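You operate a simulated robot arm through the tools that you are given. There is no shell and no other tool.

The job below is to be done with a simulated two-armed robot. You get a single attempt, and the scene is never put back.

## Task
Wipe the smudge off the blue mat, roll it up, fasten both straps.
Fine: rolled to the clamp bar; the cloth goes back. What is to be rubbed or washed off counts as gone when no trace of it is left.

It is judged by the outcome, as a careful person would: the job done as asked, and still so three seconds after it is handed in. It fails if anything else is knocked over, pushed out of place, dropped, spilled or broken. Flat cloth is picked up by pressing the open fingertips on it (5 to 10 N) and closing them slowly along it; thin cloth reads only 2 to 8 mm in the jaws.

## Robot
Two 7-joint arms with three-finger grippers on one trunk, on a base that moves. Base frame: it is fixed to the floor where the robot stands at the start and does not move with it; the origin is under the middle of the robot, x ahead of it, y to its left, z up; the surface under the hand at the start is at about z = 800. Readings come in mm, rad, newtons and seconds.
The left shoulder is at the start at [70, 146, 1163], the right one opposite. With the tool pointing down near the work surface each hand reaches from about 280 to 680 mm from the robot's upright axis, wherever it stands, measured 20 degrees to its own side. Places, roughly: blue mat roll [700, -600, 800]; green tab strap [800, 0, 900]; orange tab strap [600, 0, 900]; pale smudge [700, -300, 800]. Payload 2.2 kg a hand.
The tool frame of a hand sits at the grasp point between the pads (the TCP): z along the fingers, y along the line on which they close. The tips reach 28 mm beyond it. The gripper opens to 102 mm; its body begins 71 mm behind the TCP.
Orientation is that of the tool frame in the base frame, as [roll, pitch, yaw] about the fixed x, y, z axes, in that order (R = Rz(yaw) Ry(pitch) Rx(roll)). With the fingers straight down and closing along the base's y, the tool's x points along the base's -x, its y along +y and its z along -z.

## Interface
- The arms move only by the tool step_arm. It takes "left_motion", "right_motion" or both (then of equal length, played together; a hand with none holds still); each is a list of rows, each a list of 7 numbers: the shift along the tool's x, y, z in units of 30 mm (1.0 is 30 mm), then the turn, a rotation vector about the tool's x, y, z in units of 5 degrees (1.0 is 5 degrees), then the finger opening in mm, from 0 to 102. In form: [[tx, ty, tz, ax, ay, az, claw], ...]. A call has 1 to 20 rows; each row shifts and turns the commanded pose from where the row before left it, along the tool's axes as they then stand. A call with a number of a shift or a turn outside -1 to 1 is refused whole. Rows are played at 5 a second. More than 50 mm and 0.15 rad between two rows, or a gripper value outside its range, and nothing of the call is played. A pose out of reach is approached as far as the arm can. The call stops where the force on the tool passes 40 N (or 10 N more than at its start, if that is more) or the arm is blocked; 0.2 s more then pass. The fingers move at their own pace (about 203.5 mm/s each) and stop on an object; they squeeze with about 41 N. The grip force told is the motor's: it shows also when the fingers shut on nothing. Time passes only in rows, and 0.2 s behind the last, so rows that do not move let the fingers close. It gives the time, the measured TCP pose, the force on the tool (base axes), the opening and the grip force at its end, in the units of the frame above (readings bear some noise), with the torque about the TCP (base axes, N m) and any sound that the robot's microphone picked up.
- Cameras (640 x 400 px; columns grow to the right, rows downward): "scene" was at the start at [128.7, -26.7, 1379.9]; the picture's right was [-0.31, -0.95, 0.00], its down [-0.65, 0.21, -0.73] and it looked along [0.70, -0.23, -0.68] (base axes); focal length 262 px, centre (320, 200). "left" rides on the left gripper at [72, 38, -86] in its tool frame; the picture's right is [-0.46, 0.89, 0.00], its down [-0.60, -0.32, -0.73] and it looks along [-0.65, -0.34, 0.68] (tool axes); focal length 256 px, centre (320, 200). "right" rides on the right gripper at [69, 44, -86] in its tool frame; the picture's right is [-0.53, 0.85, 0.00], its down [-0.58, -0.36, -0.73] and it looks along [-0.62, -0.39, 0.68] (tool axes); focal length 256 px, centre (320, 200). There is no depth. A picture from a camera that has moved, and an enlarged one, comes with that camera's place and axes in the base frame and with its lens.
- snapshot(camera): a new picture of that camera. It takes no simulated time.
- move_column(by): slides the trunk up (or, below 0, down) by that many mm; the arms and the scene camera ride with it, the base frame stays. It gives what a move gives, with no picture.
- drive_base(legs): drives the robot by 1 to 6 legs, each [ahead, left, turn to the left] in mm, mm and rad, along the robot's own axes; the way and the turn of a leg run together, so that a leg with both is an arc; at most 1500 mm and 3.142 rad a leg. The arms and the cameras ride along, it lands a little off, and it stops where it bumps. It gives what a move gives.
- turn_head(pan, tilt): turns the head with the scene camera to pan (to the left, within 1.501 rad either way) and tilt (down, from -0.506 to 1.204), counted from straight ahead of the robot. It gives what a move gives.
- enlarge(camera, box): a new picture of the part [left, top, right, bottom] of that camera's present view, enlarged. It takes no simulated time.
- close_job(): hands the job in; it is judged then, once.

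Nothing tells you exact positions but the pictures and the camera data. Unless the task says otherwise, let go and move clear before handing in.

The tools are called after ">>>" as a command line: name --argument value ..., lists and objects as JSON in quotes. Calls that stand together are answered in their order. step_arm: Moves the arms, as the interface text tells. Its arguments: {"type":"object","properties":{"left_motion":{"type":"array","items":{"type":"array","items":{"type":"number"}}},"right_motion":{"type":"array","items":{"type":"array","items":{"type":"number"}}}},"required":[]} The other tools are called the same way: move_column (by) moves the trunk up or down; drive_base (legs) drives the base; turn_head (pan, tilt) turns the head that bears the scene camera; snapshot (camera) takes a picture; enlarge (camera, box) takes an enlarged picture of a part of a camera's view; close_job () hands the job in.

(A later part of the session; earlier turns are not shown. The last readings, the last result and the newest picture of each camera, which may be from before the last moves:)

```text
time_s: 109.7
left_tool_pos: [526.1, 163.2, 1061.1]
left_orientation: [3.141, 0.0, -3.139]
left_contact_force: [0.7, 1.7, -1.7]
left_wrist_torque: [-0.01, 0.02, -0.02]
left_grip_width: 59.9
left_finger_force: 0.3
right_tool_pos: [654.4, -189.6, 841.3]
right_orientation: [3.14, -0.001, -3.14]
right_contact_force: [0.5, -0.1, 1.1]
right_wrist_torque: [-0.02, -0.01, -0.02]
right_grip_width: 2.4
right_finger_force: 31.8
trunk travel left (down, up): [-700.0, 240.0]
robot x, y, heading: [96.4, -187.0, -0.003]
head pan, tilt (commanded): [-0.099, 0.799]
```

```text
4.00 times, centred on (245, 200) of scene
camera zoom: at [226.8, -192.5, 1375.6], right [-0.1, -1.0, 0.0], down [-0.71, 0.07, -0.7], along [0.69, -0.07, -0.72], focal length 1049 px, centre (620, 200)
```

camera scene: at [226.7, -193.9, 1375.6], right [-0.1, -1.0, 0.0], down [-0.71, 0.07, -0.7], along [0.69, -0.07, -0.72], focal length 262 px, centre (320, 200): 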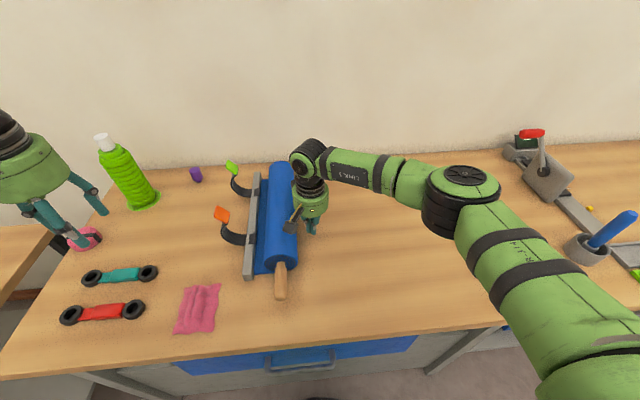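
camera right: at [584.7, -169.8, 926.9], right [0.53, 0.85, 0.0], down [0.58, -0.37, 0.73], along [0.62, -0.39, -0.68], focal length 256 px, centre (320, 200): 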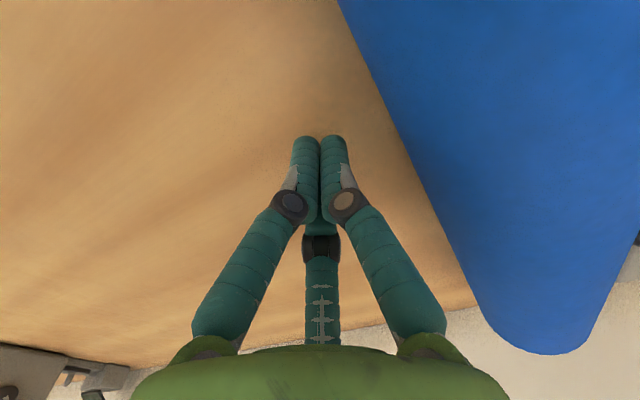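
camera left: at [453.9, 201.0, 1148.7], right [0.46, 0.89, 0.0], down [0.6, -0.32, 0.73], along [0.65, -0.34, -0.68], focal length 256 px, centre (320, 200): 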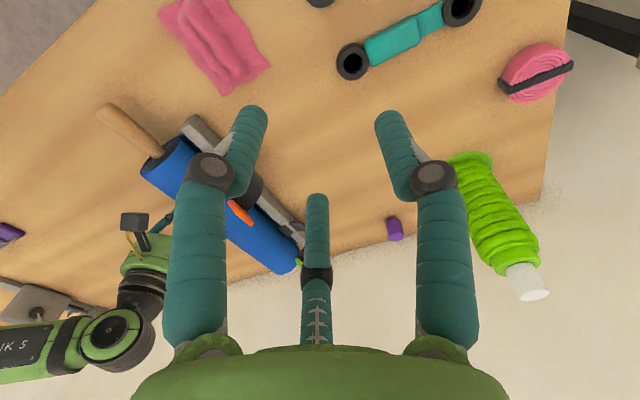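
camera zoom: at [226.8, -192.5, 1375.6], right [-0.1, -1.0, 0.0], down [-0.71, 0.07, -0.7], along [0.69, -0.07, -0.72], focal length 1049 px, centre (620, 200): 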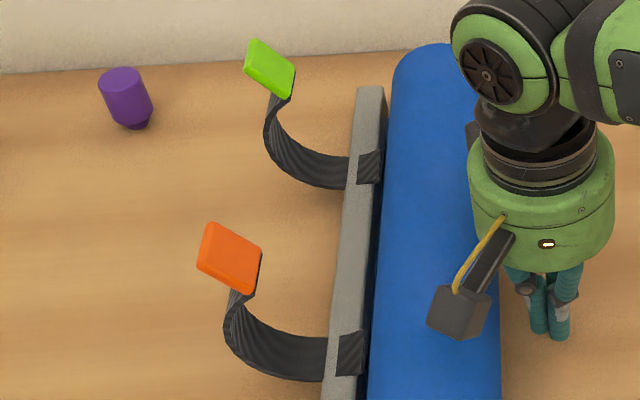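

The tab geometry is clear now: orange tab centre at about (635, -13, 930), its plate 28 mm wide in x, leaning up and toward −y; the strap is an arc that should flip over the roll about the bar. I'll take the right hand well clear first, then check the roll stays.

>>> step_arm --right_motion '[[0, -0.7, 0, 0, 0, 0, 0], [0, -1, 0, 0, 0, 0, 0], [0, -1, 0, 0, 0, 0, 0], [0, -1, -0.5, 0, 0, 0, 0], [0, -1, -0.5, 0, 0, 0, 0], [0, -1, -0.5, 0, 0, 0, 0], [0, -0.5, -0.5, 0, 0, 0, 0]]'

>>> turn_head --pan 0.2 --tilt 0.8

>>> snapshot --camera "scene"

>>> enlarge --camera "scene" --box '[250, 130, 410, 310]'

```text
time_s: 111.3
left_tool_pos: [526.0, 163.0, 1062.4]
left_orientation: [3.141, 0.002, -3.141]
left_contact_force: [0.3, 0.9, 0.0]
left_wrist_torque: [0.02, -0.01, 0.0]
left_grip_width: 59.6
left_finger_force: 0.0
right_tool_pos: [654.4, -376.7, 902.3]
right_orientation: [3.14, 0.001, -3.14]
right_contact_force: [0.2, 0.2, 0.5]
right_wrist_torque: [0.0, 0.0, 0.01]
right_grip_width: 1.8
right_finger_force: 30.9
trunk travel left (down, up): [-700.0, 240.0]
robot x, y, heading: [94.1, -181.6, 0.001]
head pan, tilt (commanded): [-0.099, 0.799]
```

```text
time_s: 112.1
left_tool_pos: [527.7, 164.4, 1061.8]
left_orientation: [-3.141, -0.001, -3.14]
left_contact_force: [-0.7, -0.1, -0.3]
left_wrist_torque: [-0.01, -0.01, -0.02]
left_grip_width: 60.0
left_finger_force: 0.1
right_tool_pos: [655.5, -376.2, 901.4]
right_orientation: [3.141, -0.002, -3.14]
right_contact_force: [-0.1, 0.4, -0.5]
right_wrist_torque: [0.03, 0.02, 0.01]
right_grip_width: 2.3
right_finger_force: 31.2
trunk travel left (down, up): [-700.0, 240.0]
robot x, y, heading: [94.8, -184.2, 0.0]
head pan, tilt (commanded): [0.201, 0.799]
```

```text
taken
camera scene: at [225.6, -168.8, 1375.6], right [0.2, -0.98, 0.0], down [-0.7, -0.14, -0.7], along [0.68, 0.14, -0.72], focal length 262 px, centre (320, 200)
```

scene: 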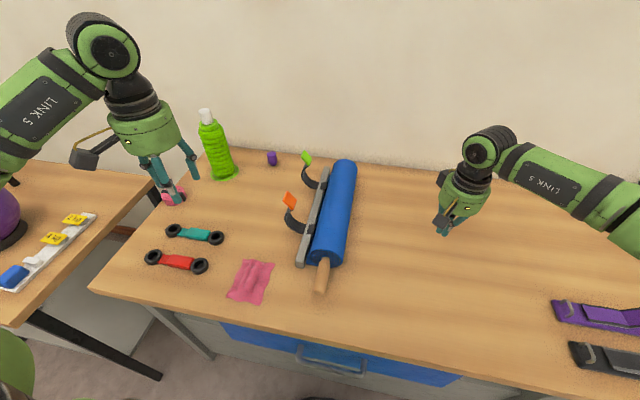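

```text
2.22 times, centred on (330, 220) of scene
camera zoom: at [225.6, -168.8, 1375.6], right [0.2, -0.98, 0.0], down [-0.7, -0.14, -0.7], along [0.68, 0.14, -0.72], focal length 583 px, centre (298, 156)
```

zoom: 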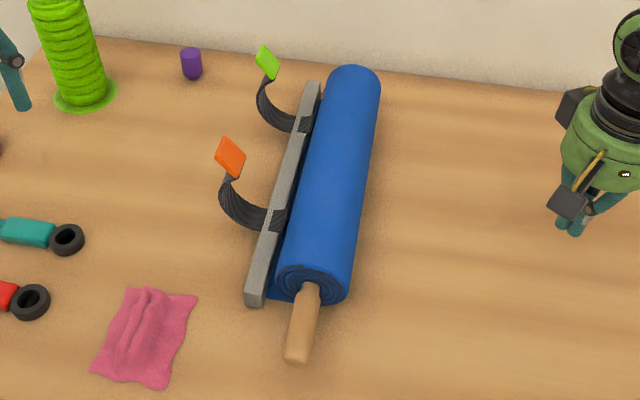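

>>> enlarge --camera "scene" --box '[275, 140, 345, 200]'

>>> enlarge --camera "scene" --box '[275, 185, 365, 285]'

>>> snapshot --camera "right"

```text
6.67 times, centred on (310, 170) of scene
camera zoom: at [225.6, -168.8, 1375.6], right [0.2, -0.98, 0.0], down [-0.7, -0.14, -0.7], along [0.68, 0.14, -0.72], focal length 1748 px, centre (387, 400)
```

zoom: 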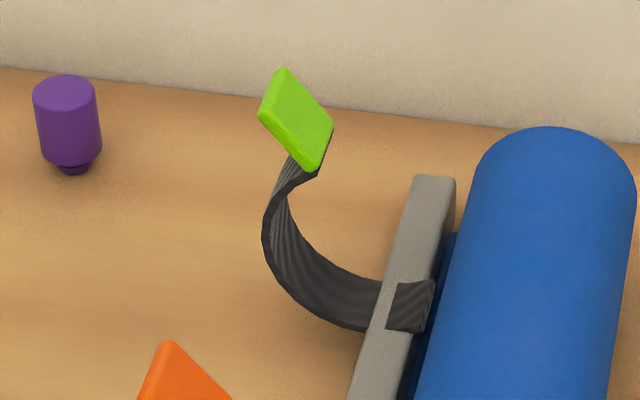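

```text
4.00 times, centred on (320, 235) of scene
camera zoom: at [225.6, -168.8, 1375.6], right [0.2, -0.98, 0.0], down [-0.7, -0.14, -0.7], along [0.68, 0.14, -0.72], focal length 1049 px, centre (320, 60)
```

zoom: 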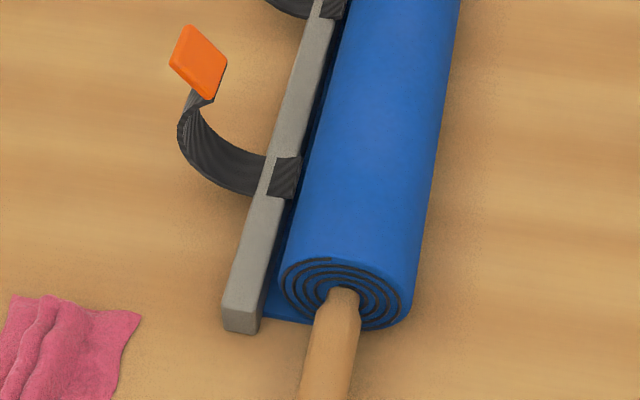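

```text
taken
camera right: at [584.9, -332.3, 986.5], right [0.53, 0.85, 0.0], down [0.58, -0.36, 0.73], along [0.62, -0.39, -0.68], focal length 256 px, centre (320, 200)
```

right: 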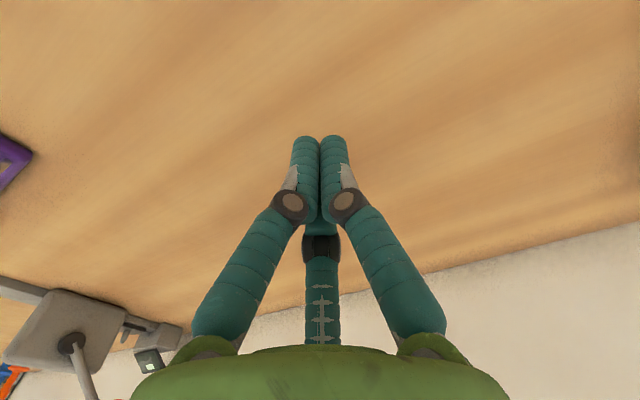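

The view is clear and the roll rests at the bar. I'll bring the left hand, fingers closed, to the +y side of the orange tab to push the strap over the roll.

>>> step_arm --left_motion '[[-0.9, -0.7, 0, 0, 0, 0, 30], [-0.9, -0.7, 0, 0, 0, 0, 0], [-0.9, -0.7, 0.3, 0, 0, 0, 0], [-0.9, -0.7, 0.5, 0, 0, 0, 0], [0, -0.5, 0.7, 0, 0, 0, 0], [0, 0, 0.8, 0, 0, 0, 0]]'

>>> snapshot --camera "scene"

>>> enlarge --camera "scene" --box '[240, 140, 360, 260]'

>>> snapshot --camera "left"

```text
time_s: 113.5
left_tool_pos: [634.3, 63.8, 993.6]
left_orientation: [3.141, 0.0, -3.14]
left_contact_force: [-0.5, -0.1, -0.3]
left_wrist_torque: [0.0, -0.02, -0.02]
left_grip_width: 2.2
left_finger_force: 31.5
right_tool_pos: [655.2, -375.8, 901.4]
right_orientation: [-3.141, -0.002, -3.139]
right_contact_force: [0.5, -0.2, 0.5]
right_wrist_torque: [-0.02, 0.0, 0.01]
right_grip_width: 2.4
right_finger_force: 30.7
trunk travel left (down, up): [-700.0, 240.0]
robot x, y, heading: [99.0, -180.1, 0.0]
head pan, tilt (commanded): [0.201, 0.799]
```

```text
taken
camera scene: at [225.9, -168.0, 1375.6], right [0.2, -0.98, 0.0], down [-0.7, -0.14, -0.7], along [0.68, 0.14, -0.72], focal length 262 px, centre (320, 200)
```

scene: 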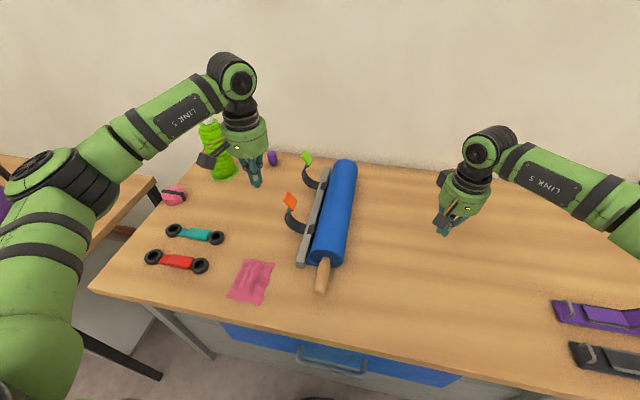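

```text
3.33 times, centred on (300, 200) of scene
camera zoom: at [225.9, -168.0, 1375.6], right [0.2, -0.98, 0.0], down [-0.7, -0.14, -0.7], along [0.68, 0.14, -0.72], focal length 874 px, centre (387, 200)
```

zoom: 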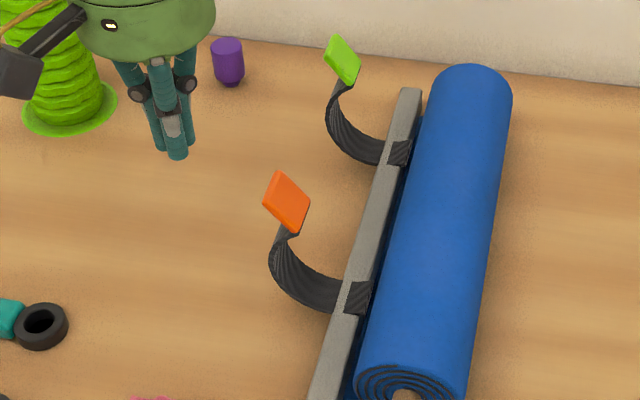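

```text
taken
camera left: at [562.1, 100.6, 1080.1], right [0.46, 0.89, 0.0], down [0.6, -0.32, 0.73], along [0.65, -0.34, -0.68], focal length 256 px, centre (320, 200)
```

left: 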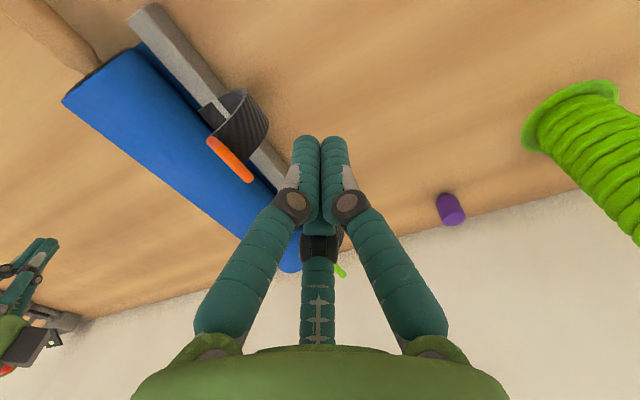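

>>> step_arm --left_motion '[[0, 0, 1, 0, 0, 0, 0], [0, 0, 0.95, 0, 0, 0, 0], [0, -0.3, 0, 0, 0, 0, 0], [0, -0.3, 0, 0, 0, 0, 0], [0, -0.3, 0, 0, 0, 0, 0], [0, -0.3, 0, 0, 0, 0, 0]]'

>>> enlarge --camera "scene" --box '[240, 140, 360, 260]'

>>> enlarge --camera "left" --box '[160, 40, 420, 230]'

```text
time_s: 114.9
left_tool_pos: [634.5, 27.5, 934.5]
left_orientation: [-3.141, -0.001, 3.141]
left_contact_force: [0.1, -1.2, 0.6]
left_wrist_torque: [0.03, 0.01, 0.0]
left_grip_width: 2.0
left_finger_force: 31.3
right_tool_pos: [654.6, -376.2, 902.1]
right_orientation: [3.138, -0.001, -3.139]
right_contact_force: [1.1, 0.3, -0.9]
right_wrist_torque: [0.04, 0.02, -0.01]
right_grip_width: 2.2
right_finger_force: 31.6
trunk travel left (down, up): [-700.0, 240.0]
robot x, y, heading: [95.0, -184.0, -0.003]
head pan, tilt (commanded): [0.201, 0.799]
```

```text
3.33 times, centred on (300, 200) of scene
camera zoom: at [225.5, -169.3, 1375.6], right [0.2, -0.98, 0.0], down [-0.7, -0.14, -0.7], along [0.68, 0.14, -0.72], focal length 874 px, centre (387, 200)
```

zoom: 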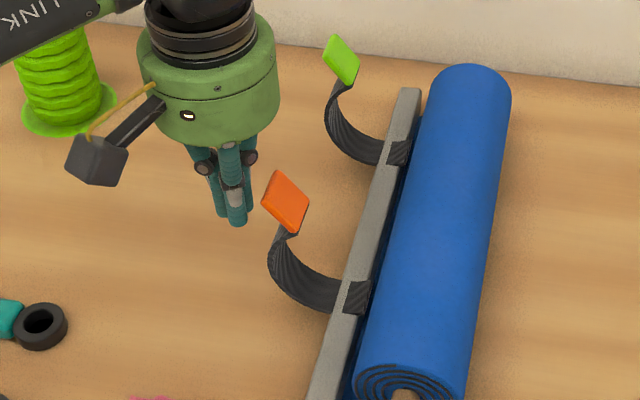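

```text
2.11 times, centred on (290, 135) of left
camera zoom: at [562.2, 64.4, 1021.0], right [0.46, 0.89, 0.0], down [0.6, -0.32, 0.73], along [0.65, -0.34, -0.68], focal length 539 px, centre (383, 337)
```

zoom: 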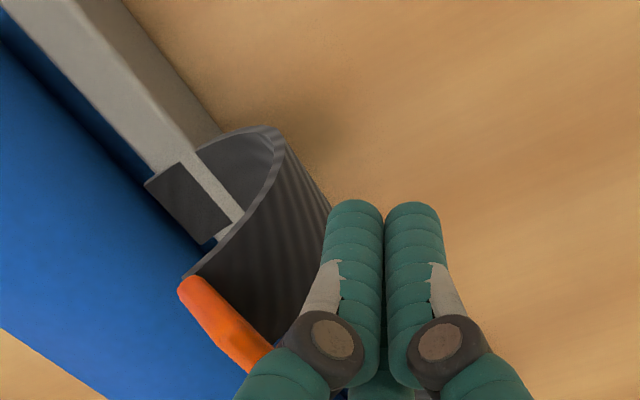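

The fingers stand just outside the strap. I'll push toward −y in small steps.

>>> step_arm --left_motion '[[0, -0.2, 0, 0, 0, 0, 0], [0, -0.2, 0, 0, 0, 0, 0], [0, -0.2, 0, 0, 0, 0, 0], [0, -0.2, 0, 0, 0, 0, 0], [0, -0.2, 0, 0, 0, 0, 0]]'

>>> enlarge --camera "scene" --box '[240, 140, 360, 260]'

>>> enlarge --camera "left" --box '[160, 40, 420, 230]'

```text
time_s: 116.1
left_tool_pos: [635.4, -1.7, 934.3]
left_orientation: [3.141, 0.002, -3.141]
left_contact_force: [-0.6, 0.0, 0.1]
left_wrist_torque: [0.0, 0.02, 0.0]
left_grip_width: 2.0
left_finger_force: 31.5
right_tool_pos: [655.9, -376.1, 902.5]
right_orientation: [3.142, 0.0, -3.139]
right_contact_force: [0.4, 0.0, 0.1]
right_wrist_torque: [0.01, -0.03, 0.0]
right_grip_width: 2.1
right_finger_force: 31.6
trunk travel left (down, up): [-700.0, 240.0]
robot x, y, heading: [96.9, -181.4, -0.001]
head pan, tilt (commanded): [0.201, 0.799]
```

```text
3.33 times, centred on (300, 200) of scene
camera zoom: at [225.4, -168.9, 1375.6], right [0.2, -0.98, 0.0], down [-0.7, -0.14, -0.7], along [0.68, 0.14, -0.72], focal length 874 px, centre (387, 200)
```

zoom: 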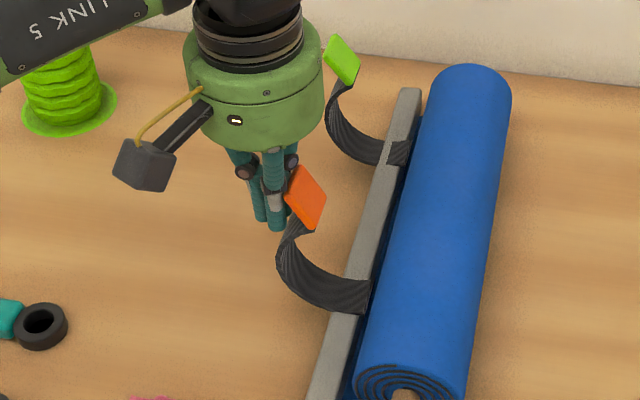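

```text
2.11 times, centred on (290, 135) of left
camera zoom: at [562.3, 35.1, 1022.2], right [0.46, 0.89, 0.0], down [0.6, -0.32, 0.73], along [0.65, -0.34, -0.68], focal length 539 px, centre (383, 337)
```

zoom: 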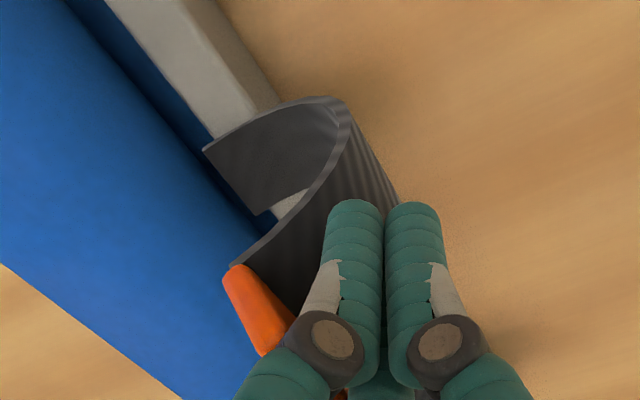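

The strap swings as an arc about the bar's edge with almost no force. I'll keep pushing it over.

>>> step_arm --left_motion '[[0, -0.25, 0, 0, 0, 0, 0], [0, -0.25, 0, 0, 0, 0, 0], [0, -0.25, 0, 0, 0, 0, 0], [0, -0.25, 0, 0, 0, 0, 0], [0, -0.25, 0, 0, 0, 0, 0], [0, -0.25, 0, 0, 0, 0, 0]]'

>>> enlarge --camera "scene" --box '[240, 140, 360, 260]'

>>> enlarge --camera "left" --box '[160, 40, 420, 230]'

```text
time_s: 116.9
left_tool_pos: [634.7, -17.6, 942.9]
left_orientation: [3.138, 0.013, -3.13]
left_contact_force: [-10.5, 8.0, 12.9]
left_wrist_torque: [0.06, 0.41, -0.12]
left_grip_width: 2.1
left_finger_force: 31.1
right_tool_pos: [652.0, -376.1, 902.6]
right_orientation: [3.141, 0.004, -3.137]
right_contact_force: [1.3, -0.1, -0.3]
right_wrist_torque: [-0.04, 0.01, -0.02]
right_grip_width: 1.9
right_finger_force: 31.1
trunk travel left (down, up): [-700.0, 240.0]
robot x, y, heading: [96.3, -181.8, 0.001]
head pan, tilt (commanded): [0.201, 0.799]
stopped in row 4 (left hand): the force on the tool passed its limit at 43 N (the readings are from after the stop); the commanded pose is now the measured one
```

```text
3.33 times, centred on (300, 200) of scene
camera zoom: at [221.7, -168.3, 1375.9], right [0.2, -0.98, 0.0], down [-0.7, -0.14, -0.7], along [0.69, 0.14, -0.71], focal length 874 px, centre (387, 200)
```

zoom: 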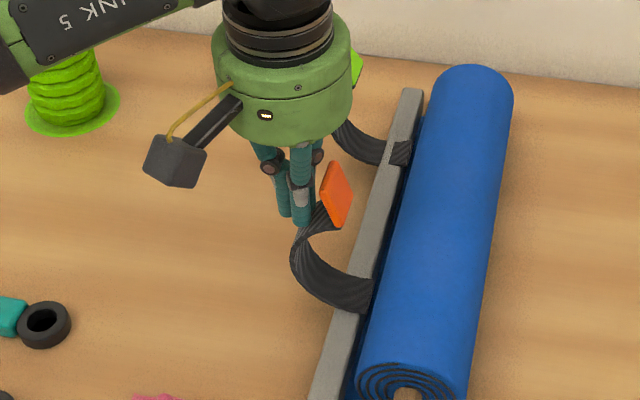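

```text
2.11 times, centred on (290, 135) of left
camera zoom: at [560.7, 17.3, 1029.0], right [0.45, 0.89, 0.01], down [0.6, -0.31, 0.74], along [0.66, -0.33, -0.68], focal length 539 px, centre (383, 337)
```

zoom: 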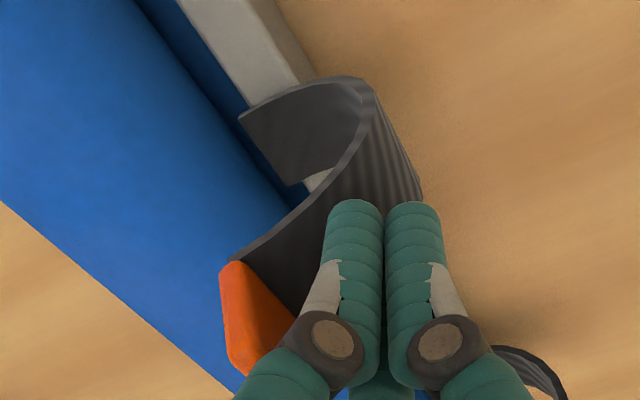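

The fingertips wedged on the strap's bulge because the arc rises as it swings. I'll lift the tips so they push on the tab only and follow its arc.

>>> step_arm --left_motion '[[0, 0, -0.4, 0, 0, 0, 0], [0, -0.2, -0.3, 0, 0, 0, 0], [0, -0.3, -0.07, 0, 0, 0, 0], [0, -0.3, -0.07, 0, 0, 0, 0]]'

>>> enlarge --camera "scene" --box '[240, 140, 360, 260]'

>>> enlarge --camera "left" --box '[160, 40, 420, 230]'

```text
time_s: 117.9
left_tool_pos: [636.8, -45.0, 964.3]
left_orientation: [3.139, 0.01, -3.133]
left_contact_force: [0.3, 0.9, -0.3]
left_wrist_torque: [0.03, 0.02, 0.04]
left_grip_width: 2.1
left_finger_force: 31.3
right_tool_pos: [654.7, -375.7, 901.3]
right_orientation: [3.139, 0.002, -3.139]
right_contact_force: [-0.2, -0.2, -0.7]
right_wrist_torque: [0.0, 0.05, 0.0]
right_grip_width: 2.1
right_finger_force: 31.3
trunk travel left (down, up): [-700.0, 240.0]
robot x, y, heading: [95.7, -180.8, -0.002]
head pan, tilt (commanded): [0.201, 0.799]
```

```text
3.33 times, centred on (300, 200) of scene
camera zoom: at [225.7, -168.9, 1375.6], right [0.2, -0.98, 0.0], down [-0.7, -0.14, -0.7], along [0.68, 0.14, -0.72], focal length 874 px, centre (387, 200)
```

zoom: 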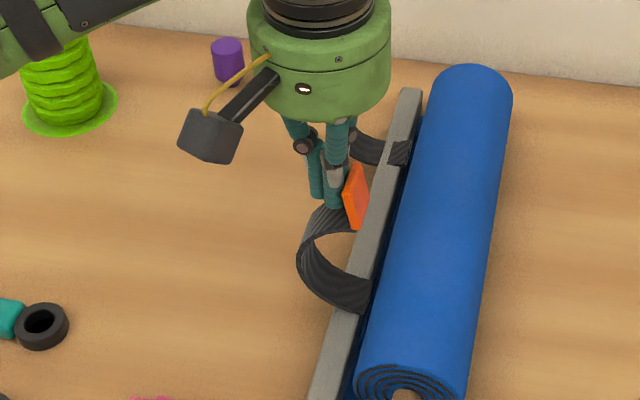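

```text
2.11 times, centred on (290, 135) of left
camera zoom: at [563.7, -8.1, 1051.1], right [0.46, 0.89, 0.01], down [0.6, -0.31, 0.74], along [0.66, -0.33, -0.68], focal length 539 px, centre (383, 337)
```

zoom: 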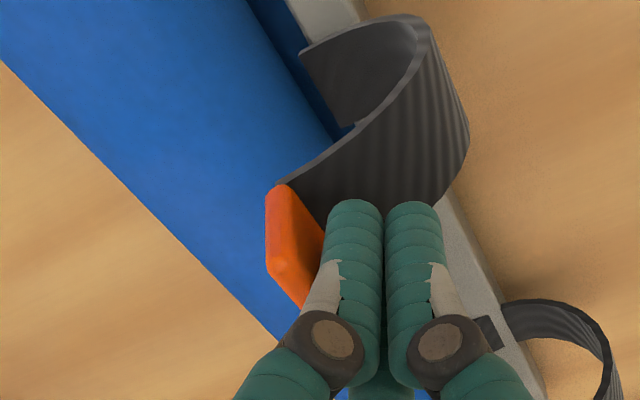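

>>> step_arm --left_motion '[[0, -0.3, -0.07, 0, 0, 0, 0], [0, -0.3, -0.05, 0, 0, 0, 0], [0, -0.3, 0, 0, 0, 0, 0], [0, -0.3, 0, 0, 0, 0, 0]]'

>>> enlarge --camera "scene" --box '[240, 140, 360, 260]'

>>> enlarge --camera "left" --box '[160, 40, 420, 230]'

```text
time_s: 118.9
left_tool_pos: [637.9, -81.8, 969.2]
left_orientation: [3.139, 0.01, -3.132]
left_contact_force: [-0.4, 0.5, 0.1]
left_wrist_torque: [0.0, 0.0, 0.04]
left_grip_width: 2.2
left_finger_force: 31.2
right_tool_pos: [655.8, -375.1, 901.5]
right_orientation: [3.137, 0.0, -3.14]
right_contact_force: [0.0, 0.0, 0.4]
right_wrist_torque: [0.01, 0.01, 0.0]
right_grip_width: 2.3
right_finger_force: 31.8
trunk travel left (down, up): [-700.0, 240.0]
robot x, y, heading: [97.5, -182.1, 0.006]
head pan, tilt (commanded): [0.201, 0.799]
```

```text
3.33 times, centred on (300, 200) of scene
camera zoom: at [225.6, -168.9, 1375.6], right [0.2, -0.98, 0.0], down [-0.7, -0.14, -0.7], along [0.68, 0.14, -0.72], focal length 874 px, centre (387, 200)
```

zoom: 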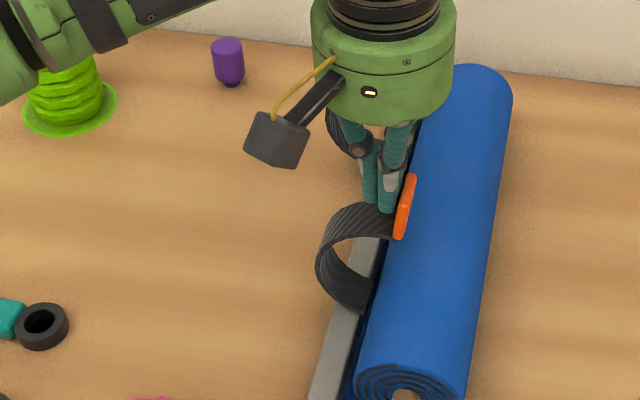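

```text
2.11 times, centred on (290, 135) of left
camera zoom: at [564.2, -45.8, 1054.5], right [0.46, 0.89, 0.01], down [0.6, -0.31, 0.74], along [0.66, -0.33, -0.68], focal length 539 px, centre (383, 337)
```

zoom: 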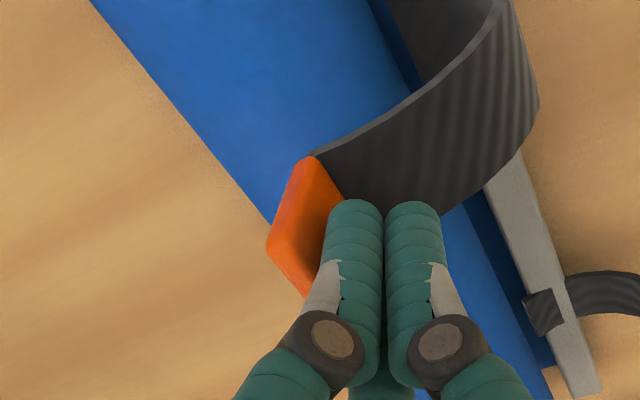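

>>> step_arm --left_motion '[[0, -0.3, 0.03, 0, 0, 0, 0], [0, -0.3, 0.08, 0, 0, 0, 0], [0, -0.3, 0.12, 0, 0, 0, 0], [0, -0.3, 0.17, 0, 0, 0, 0]]'

>>> enlarge --camera "scene" --box '[240, 140, 360, 260]'

>>> enlarge --camera "left" --box '[160, 40, 420, 230]'

```text
time_s: 119.9
left_tool_pos: [638.0, -117.5, 956.5]
left_orientation: [3.14, 0.012, -3.13]
left_contact_force: [0.1, -0.6, -0.5]
left_wrist_torque: [0.01, 0.0, -0.02]
left_grip_width: 2.2
left_finger_force: 31.1
right_tool_pos: [654.9, -376.1, 901.2]
right_orientation: [3.14, 0.0, -3.14]
right_contact_force: [0.4, 0.6, -0.5]
right_wrist_torque: [-0.01, 0.01, 0.0]
right_grip_width: 2.0
right_finger_force: 31.0
trunk travel left (down, up): [-700.0, 240.0]
robot x, y, heading: [98.1, -179.2, 0.004]
head pan, tilt (commanded): [0.201, 0.799]
```

```text
3.33 times, centred on (300, 200) of scene
camera zoom: at [225.6, -168.8, 1375.6], right [0.2, -0.98, 0.0], down [-0.7, -0.14, -0.7], along [0.68, 0.14, -0.72], focal length 874 px, centre (387, 200)
```

zoom: 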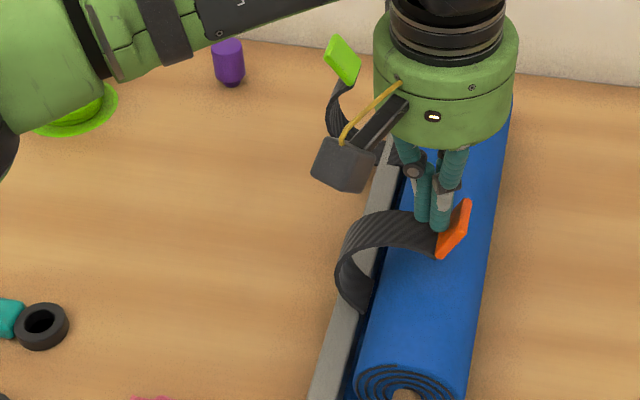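

```text
2.11 times, centred on (290, 135) of left
camera zoom: at [564.6, -81.8, 1042.8], right [0.46, 0.89, 0.01], down [0.6, -0.31, 0.74], along [0.66, -0.33, -0.67], focal length 539 px, centre (383, 337)
```

zoom: 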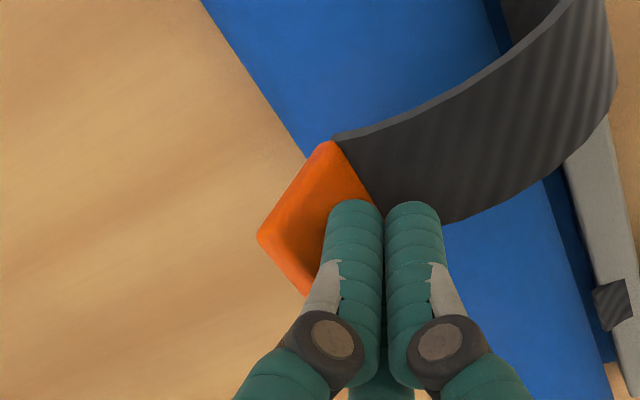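

The strap is passing over the roll. I'll follow it down on the far side.

>>> step_arm --left_motion '[[0, -0.27, 0.2, 0, 0, 0, 0], [0, -0.25, 0.25, 0, 0, 0, 0], [0, -0.2, 0.27, 0, 0, 0, 0], [0, -0.17, 0.27, 0, 0, 0, 0]]'

>>> enlarge --camera "scene" --box '[240, 140, 360, 260]'

>>> enlarge --camera "left" --box '[160, 40, 420, 230]'

```text
time_s: 120.9
left_tool_pos: [639.0, -145.3, 928.3]
left_orientation: [-3.14, 0.015, -3.133]
left_contact_force: [0.3, -6.5, 8.1]
left_wrist_torque: [-0.03, -0.03, 0.07]
left_grip_width: 2.0
left_finger_force: 31.5
right_tool_pos: [654.6, -377.5, 900.9]
right_orientation: [3.138, 0.003, -3.14]
right_contact_force: [0.3, 0.1, -0.8]
right_wrist_torque: [-0.01, 0.04, 0.0]
right_grip_width: 2.4
right_finger_force: 30.9
trunk travel left (down, up): [-700.0, 240.0]
robot x, y, heading: [97.3, -183.2, -0.003]
head pan, tilt (commanded): [0.201, 0.799]
```

```text
3.33 times, centred on (300, 200) of scene
camera zoom: at [224.4, -171.2, 1375.9], right [0.2, -0.98, 0.0], down [-0.7, -0.14, -0.7], along [0.68, 0.14, -0.72], focal length 874 px, centre (387, 200)
```

zoom: 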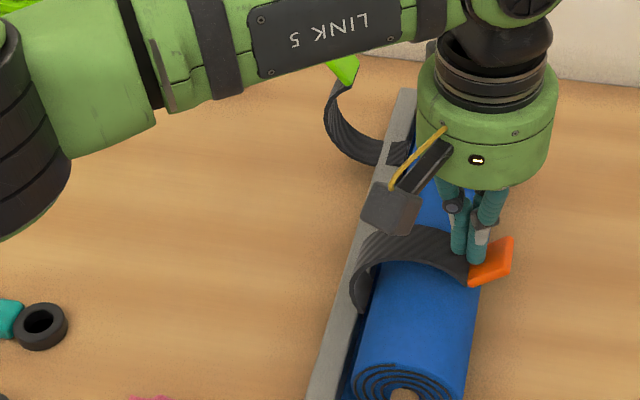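

```text
2.11 times, centred on (290, 135) of left
camera zoom: at [564.6, -110.1, 1014.3], right [0.46, 0.89, 0.01], down [0.6, -0.31, 0.74], along [0.66, -0.34, -0.67], focal length 539 px, centre (383, 337)
```

zoom: 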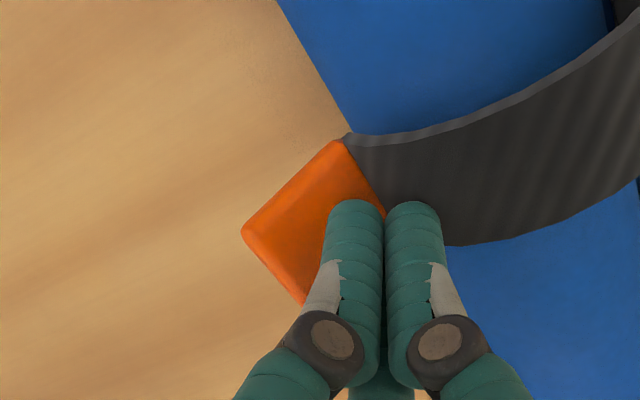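

The strap now lies on the roll with light contact. I'll press the tab down firmly to make it catch.

>>> step_arm --left_motion '[[0, -0.05, 0.1, 0, 0, 0, 0], [0, -0.05, 0.1, 0, 0, 0, 0], [0, 0, 0, 0, 0, 0, 0]]'

>>> enlarge --camera "scene" --box '[240, 140, 360, 260]'

```text
time_s: 121.7
left_tool_pos: [639.6, -151.0, 923.4]
left_orientation: [-3.142, 0.016, -3.136]
left_contact_force: [3.2, -17.0, 15.7]
left_wrist_torque: [-0.2, -0.04, -0.12]
left_grip_width: 2.1
left_finger_force: 31.6
right_tool_pos: [653.6, -378.3, 902.7]
right_orientation: [3.136, 0.001, -3.14]
right_contact_force: [-0.3, -0.1, -0.3]
right_wrist_torque: [-0.04, -0.03, 0.03]
right_grip_width: 2.1
right_finger_force: 31.3
trunk travel left (down, up): [-700.0, 240.0]
robot x, y, heading: [99.5, -184.7, -0.002]
head pan, tilt (commanded): [0.201, 0.799]
```

```text
3.33 times, centred on (300, 200) of scene
camera zoom: at [223.6, -172.7, 1376.0], right [0.2, -0.98, 0.0], down [-0.7, -0.14, -0.7], along [0.68, 0.14, -0.72], focal length 874 px, centre (387, 200)
```

zoom: 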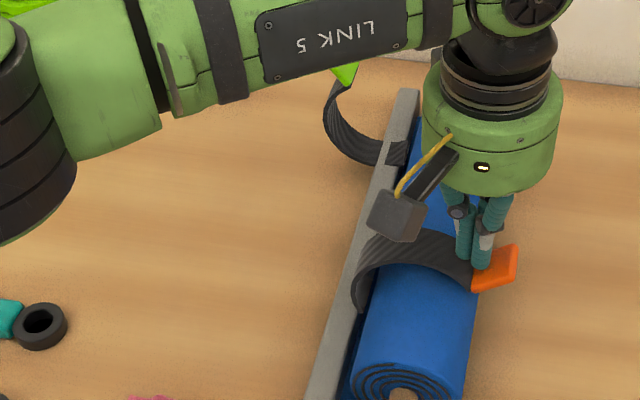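

Pressed with about 23 N. I'll lift away and see whether it holds.

>>> step_arm --left_motion '[[0, 0.05, -0.2, 0, 0, 0, 0], [0, 0, -0.5, 0, 0, 0, 0], [0, 0, -1, 0, 0, 0, 0], [0, 0, -1, 0, 0, 0, 0], [0, 0, 0, 0, 0, 0, 0]]'

>>> enlarge --camera "scene" --box '[240, 140, 360, 260]'

>>> enlarge --camera "left" --box '[160, 40, 420, 230]'

```text
time_s: 122.9
left_tool_pos: [638.8, -144.5, 1000.3]
left_orientation: [3.14, 0.011, -3.13]
left_contact_force: [0.7, 0.3, -0.2]
left_wrist_torque: [0.02, 0.03, -0.02]
left_grip_width: 2.1
left_finger_force: 31.0
right_tool_pos: [654.5, -374.9, 901.0]
right_orientation: [3.139, 0.002, -3.139]
right_contact_force: [0.3, -0.1, 0.0]
right_wrist_torque: [-0.03, -0.01, -0.02]
right_grip_width: 2.0
right_finger_force: 31.4
trunk travel left (down, up): [-700.0, 240.0]
robot x, y, heading: [97.9, -182.9, 0.003]
head pan, tilt (commanded): [0.201, 0.799]
```

```text
3.33 times, centred on (300, 200) of scene
camera zoom: at [226.0, -168.0, 1375.5], right [0.2, -0.98, 0.0], down [-0.7, -0.14, -0.7], along [0.68, 0.14, -0.72], focal length 874 px, centre (387, 200)
```

zoom: 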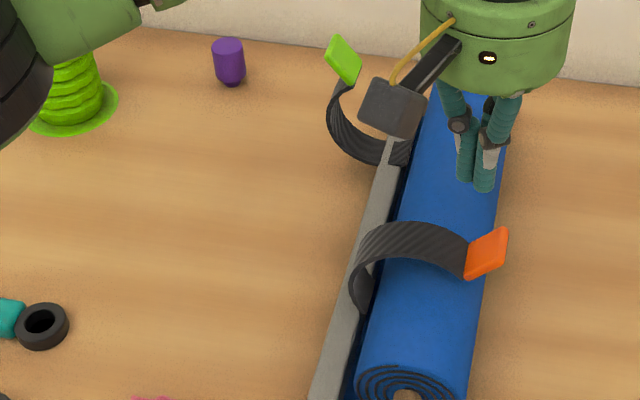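

```text
2.11 times, centred on (290, 135) of left
camera zoom: at [564.6, -108.0, 1086.9], right [0.46, 0.89, 0.01], down [0.6, -0.31, 0.74], along [0.66, -0.33, -0.68], focal length 539 px, centre (383, 337)
```

zoom: 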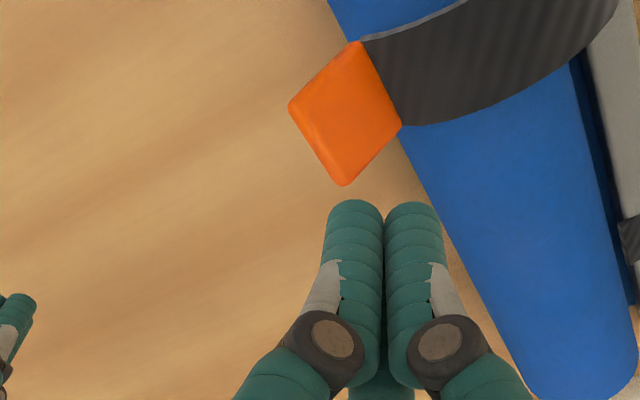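

The strap lies over the roll but isn't caught, and the roll seems to have sprung back about 8 mm from the bar. I'll hold the roll against the bar with the right hand (tilted so it stays clear), then press the strap again.

>>> step_arm --right_motion '[[0.3, 0, -0.5, -1, 0, 0, 0], [0.3, 0, -0.5, -1, 0, 0, 0], [0.3, 0, 0, -1, 0, 0, 0], [0.3, 0, 0, -1, 0, 0, 0], [0.3, 0, 0, -1, 0, 0, 0], [0.3, 0, 0, -1, 0, 0, 0], [0.3, 0, 0, -1, 0, 0, 0], [0.3, 0, 0, -1, 0, 0, 0]]'

>>> snapshot --camera "scene"

>>> snapshot --camera "right"

```text
time_s: 124.7
left_tool_pos: [637.7, -144.3, 999.8]
left_orientation: [3.14, 0.013, -3.131]
left_contact_force: [0.6, -0.9, -0.1]
left_wrist_torque: [0.0, 0.03, 0.02]
left_grip_width: 2.0
left_finger_force: 31.5
right_tool_pos: [584.0, -377.7, 930.9]
right_orientation: [2.439, 0.001, -3.139]
right_contact_force: [-0.4, 0.0, 0.2]
right_wrist_torque: [-0.01, -0.04, 0.0]
right_grip_width: 2.1
right_finger_force: 31.2
trunk travel left (down, up): [-700.0, 240.0]
robot x, y, heading: [95.1, -183.6, 0.002]
head pan, tilt (commanded): [0.201, 0.799]
```

```text
taken
camera scene: at [225.1, -168.9, 1375.7], right [0.2, -0.98, 0.0], down [-0.7, -0.14, -0.7], along [0.68, 0.14, -0.72], focal length 262 px, centre (320, 200)
```

scene: 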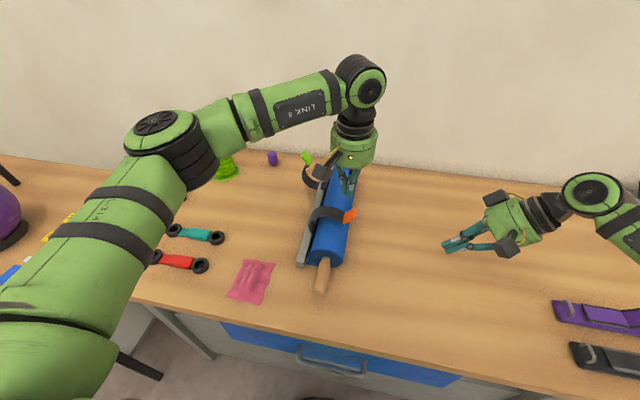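

```text
taken
camera right: at [513.0, -399.4, 1024.6], right [0.53, 0.65, 0.55], down [0.58, -0.75, 0.32], along [0.62, 0.14, -0.77], focal length 256 px, centre (320, 200)
```

right: 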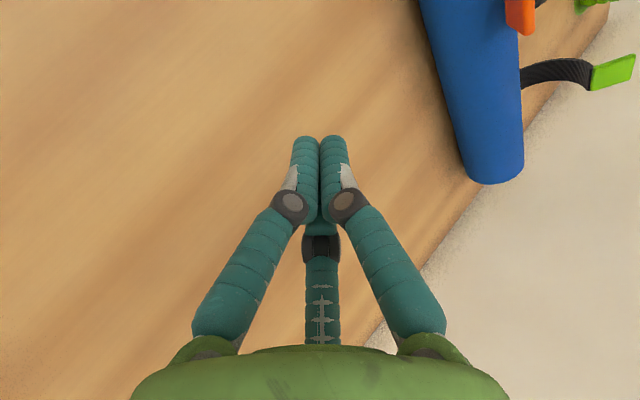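

>>> step_arm --right_motion '[[0, 0.49, 0.91, 0, 0, 0, 0], [0, 0.49, 0.91, 0, 0, 0, 0], [0, 0.49, 0.91, 0, 0, 0, 0], [0, 0.49, 0.91, 0, 0, 0, 0], [0, 0.49, 0.91, 0, 0, 0, 0], [0, 0.49, 0.91, 0, 0, 0, 0]]'

>>> snapshot --camera "right"

>>> enlarge --camera "scene" --box '[260, 140, 440, 290]'

```text
time_s: 126.1
left_tool_pos: [639.1, -142.9, 1000.3]
left_orientation: [3.141, 0.01, -3.131]
left_contact_force: [1.1, -0.9, 1.0]
left_wrist_torque: [0.0, 0.02, -0.02]
left_grip_width: 1.9
left_finger_force: 31.4
right_tool_pos: [584.9, -204.5, 862.6]
right_orientation: [2.443, -0.001, -3.14]
right_contact_force: [-0.3, 0.0, 0.9]
right_wrist_torque: [-0.03, -0.01, -0.02]
right_grip_width: 1.6
right_finger_force: 31.2
trunk travel left (down, up): [-700.0, 240.0]
robot x, y, heading: [94.8, -183.8, 0.003]
head pan, tilt (commanded): [0.201, 0.799]
```

```text
taken
camera right: at [514.7, -225.7, 955.8], right [0.53, 0.65, 0.54], down [0.58, -0.75, 0.33], along [0.62, 0.14, -0.77], focal length 256 px, centre (320, 200)
```

right: 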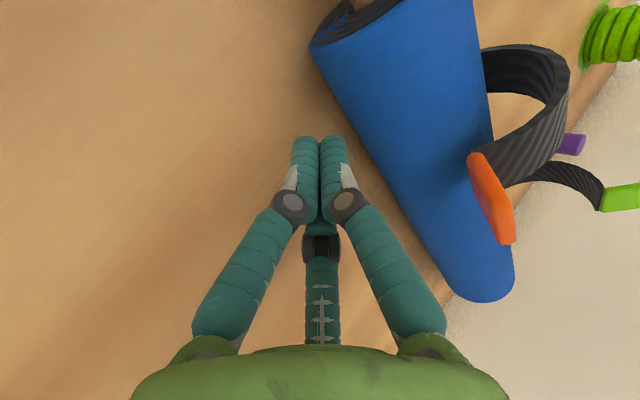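

```text
2.67 times, centred on (350, 215) of scene
camera zoom: at [226.0, -167.1, 1375.6], right [0.2, -0.98, 0.0], down [-0.7, -0.14, -0.7], along [0.68, 0.14, -0.72], focal length 699 px, centre (240, 160)
```

zoom: 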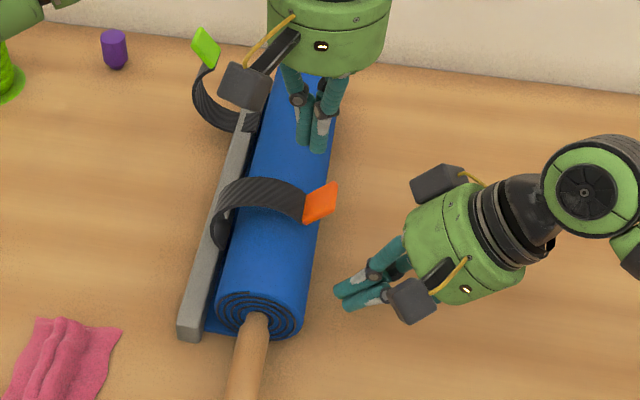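

Now push the roll gently back against the bar with the tilted right hand.

>>> step_arm --right_motion '[[0, 0.257, 0.213, 0, 0, 0, 0], [0, 0.257, 0.213, 0, 0, 0, 0], [0, 0.128, 0.107, 0, 0, 0, 0]]'

>>> enlarge --camera "scene" --box '[260, 140, 440, 290]'

```text
time_s: 126.9
left_tool_pos: [637.4, -145.0, 1001.6]
left_orientation: [3.141, 0.014, -3.132]
left_contact_force: [-0.7, 0.7, 0.8]
left_wrist_torque: [0.02, 0.01, -0.02]
left_grip_width: 2.1
left_finger_force: 31.5
right_tool_pos: [582.7, -178.8, 862.4]
right_orientation: [2.441, 0.001, -3.141]
right_contact_force: [-0.5, -0.6, 0.7]
right_wrist_torque: [0.0, -0.01, 0.0]
right_grip_width: 2.3
right_finger_force: 31.1
trunk travel left (down, up): [-700.0, 240.0]
robot x, y, heading: [94.7, -183.3, -0.003]
head pan, tilt (commanded): [0.201, 0.799]
```

```text
2.67 times, centred on (350, 215) of scene
camera zoom: at [225.5, -168.4, 1375.6], right [0.2, -0.98, 0.0], down [-0.7, -0.14, -0.7], along [0.68, 0.14, -0.72], focal length 699 px, centre (240, 160)
```

zoom: 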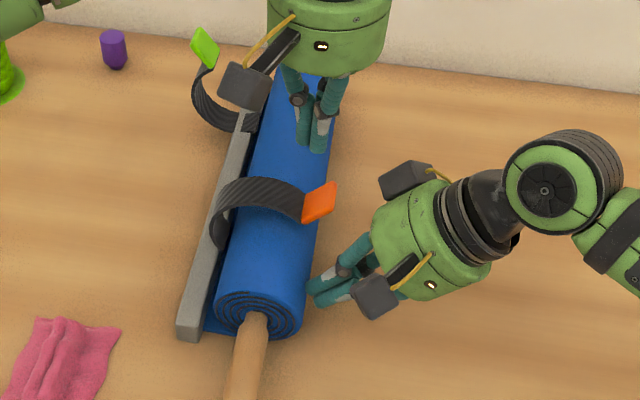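

>>> step_arm --right_motion '[[0, 0.128, 0.107, 0, 0, 0, 0], [0, 0.128, 0.107, 0, 0, 0, 0], [0, 0.1, 0.08, 0, 0, 0, 0]]'

>>> enlarge --camera "scene" --box '[260, 140, 440, 290]'

```text
time_s: 127.9
left_tool_pos: [634.6, -148.2, 1002.4]
left_orientation: [3.139, 0.014, -3.135]
left_contact_force: [-1.2, 0.3, -0.8]
left_wrist_torque: [-0.06, -0.04, -0.01]
left_grip_width: 2.1
left_finger_force: 30.8
right_tool_pos: [582.7, -176.4, 863.1]
right_orientation: [2.455, 0.004, 3.133]
right_contact_force: [-8.0, -22.1, 10.1]
right_wrist_torque: [0.02, 0.23, 0.15]
right_grip_width: 2.1
right_finger_force: 31.7
trunk travel left (down, up): [-700.0, 240.0]
robot x, y, heading: [98.9, -185.3, -0.01]
head pan, tilt (commanded): [0.201, 0.799]
stopped in row 3 (right hand): the force on the tool passed its limit at 42 N (the readings are from after the stop); the commanded pose is now the measured one
```

```text
2.67 times, centred on (350, 215) of scene
camera zoom: at [221.0, -171.8, 1376.2], right [0.2, -0.98, 0.0], down [-0.7, -0.14, -0.7], along [0.69, 0.14, -0.71], focal length 699 px, centre (240, 160)
```

zoom: 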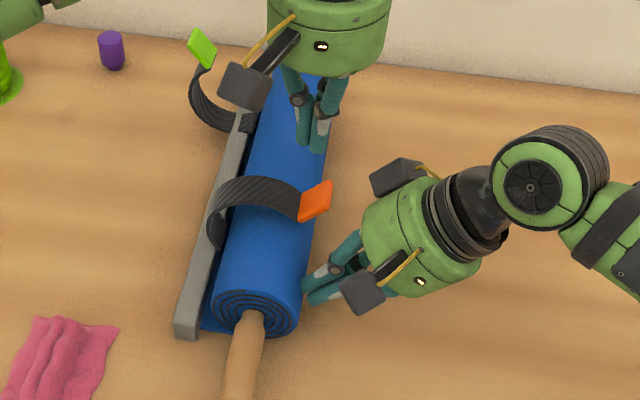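

The roll is already at its hard stop (42 N without moving), so it is fully rolled up. I'll ease the right hand back and inspect the strap from its camera.

>>> step_arm --right_motion '[[0, -0.5, -0.42, 0, 0, 0, 0], [0, -0.5, -0.42, 0, 0, 0, 0]]'

>>> snapshot --camera "right"

>>> enlarge --camera "right" --box '[400, 10, 640, 310]'

```text
time_s: 128.5
left_tool_pos: [636.8, -146.3, 1002.2]
left_orientation: [3.139, 0.014, -3.133]
left_contact_force: [0.9, 0.0, 0.2]
left_wrist_torque: [0.04, -0.02, -0.01]
left_grip_width: 2.1
left_finger_force: 31.6
right_tool_pos: [584.3, -212.0, 861.8]
right_orientation: [2.448, 0.002, 3.137]
right_contact_force: [-1.1, -0.6, 0.8]
right_wrist_torque: [0.02, -0.03, -0.02]
right_grip_width: 2.1
right_finger_force: 32.1
trunk travel left (down, up): [-700.0, 240.0]
robot x, y, heading: [95.1, -185.3, 0.002]
head pan, tilt (commanded): [0.201, 0.799]
```

```text
taken
camera right: at [512.9, -232.4, 955.0], right [0.54, 0.65, 0.54], down [0.57, -0.75, 0.33], along [0.62, 0.13, -0.77], focal length 256 px, centre (320, 200)
```

right: 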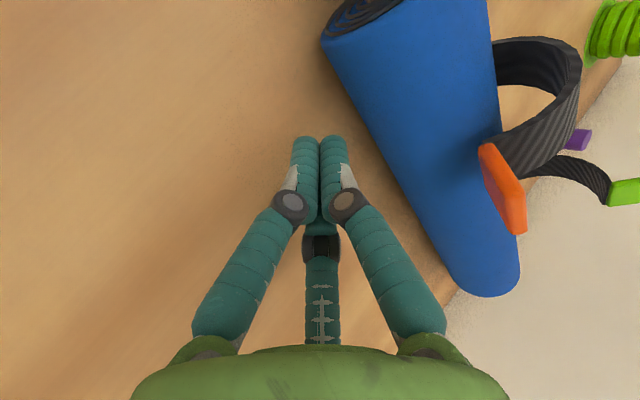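

```text
1.33 times, centred on (520, 160) of right
camera zoom: at [512.9, -232.4, 955.0], right [0.54, 0.65, 0.54], down [0.57, -0.75, 0.33], along [0.62, 0.13, -0.77], focal length 341 px, centre (53, 253)
```

zoom: 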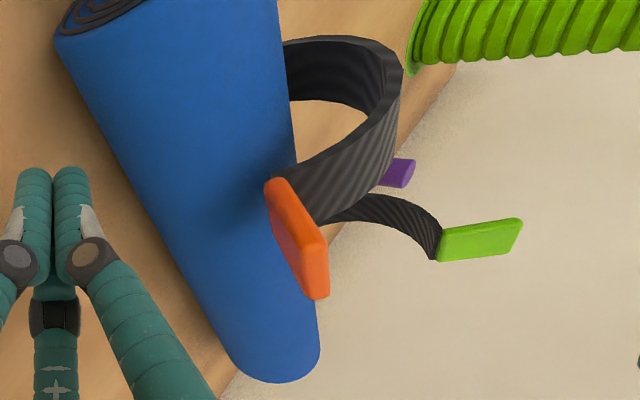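

The strap hovers above the roll: my earlier press was pushing it inward rather than around. I'll back the right hand away and this time push on the tab's back along its swing, down the far side.

>>> step_arm --right_motion '[[0, -0.77, -0.64, 0, 0, 0, 0], [0, -0.77, -0.64, 0, 0, 0, 0], [0, -0.77, -0.64, 0, 0, 0, 0], [0, -0.77, -0.64, 0, 0, 0, 0]]'

>>> step_arm --left_motion '[[0, 0.2, 0.6, 0, 0, 0, 0], [0, 0, 0.6, 0, 0, 0, 0], [0, 0, 0.5, 0, 0, 0, 0]]'

>>> enlarge --camera "scene" --box '[260, 140, 440, 290]'

>>> enlarge --camera "left" --box '[160, 40, 420, 230]'

```text
time_s: 129.5
left_tool_pos: [637.1, -146.7, 1001.6]
left_orientation: [3.14, 0.011, -3.134]
left_contact_force: [-0.5, 1.0, -0.9]
left_wrist_torque: [0.0, -0.04, -0.02]
left_grip_width: 2.0
left_finger_force: 31.2
right_tool_pos: [584.4, -331.6, 859.9]
right_orientation: [2.449, 0.002, 3.135]
right_contact_force: [-0.2, 0.0, 0.1]
right_wrist_torque: [0.01, -0.01, 0.03]
right_grip_width: 1.9
right_finger_force: 31.3
trunk travel left (down, up): [-700.0, 240.0]
robot x, y, heading: [95.3, -184.5, -0.001]
head pan, tilt (commanded): [0.201, 0.799]
```

```text
time_s: 130.3
left_tool_pos: [637.8, -139.0, 950.3]
left_orientation: [3.14, 0.013, -3.132]
left_contact_force: [-0.1, 0.0, -0.2]
left_wrist_torque: [-0.03, 0.01, -0.02]
left_grip_width: 2.2
left_finger_force: 31.1
right_tool_pos: [584.2, -330.6, 861.0]
right_orientation: [2.449, 0.001, 3.137]
right_contact_force: [-0.9, 0.0, 0.7]
right_wrist_torque: [0.0, 0.01, -0.02]
right_grip_width: 2.0
right_finger_force: 31.6
trunk travel left (down, up): [-700.0, 240.0]
robot x, y, heading: [95.2, -185.8, -0.0]
head pan, tilt (commanded): [0.201, 0.799]
```

```text
2.67 times, centred on (350, 215) of scene
camera zoom: at [225.7, -168.8, 1375.6], right [0.2, -0.98, 0.0], down [-0.7, -0.14, -0.7], along [0.68, 0.14, -0.72], focal length 699 px, centre (240, 160)
```

zoom: 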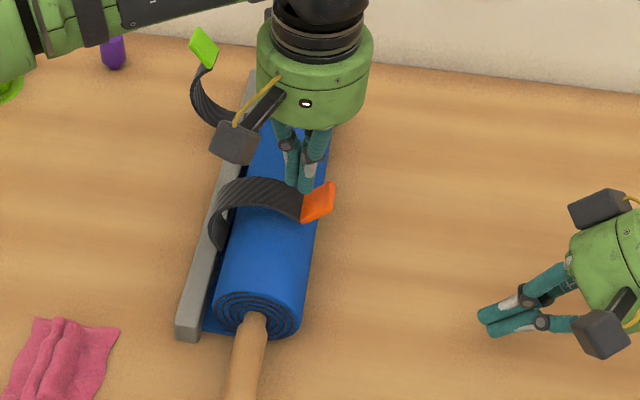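

```text
2.11 times, centred on (290, 135) of left
camera zoom: at [564.3, -102.8, 1037.0], right [0.46, 0.89, 0.01], down [0.6, -0.31, 0.74], along [0.66, -0.33, -0.67], focal length 539 px, centre (383, 337)
```

zoom: 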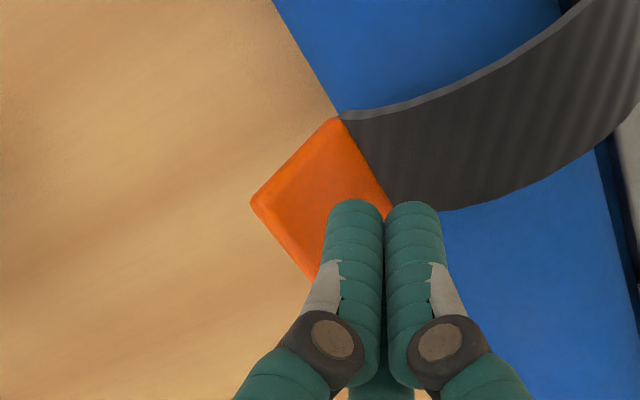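

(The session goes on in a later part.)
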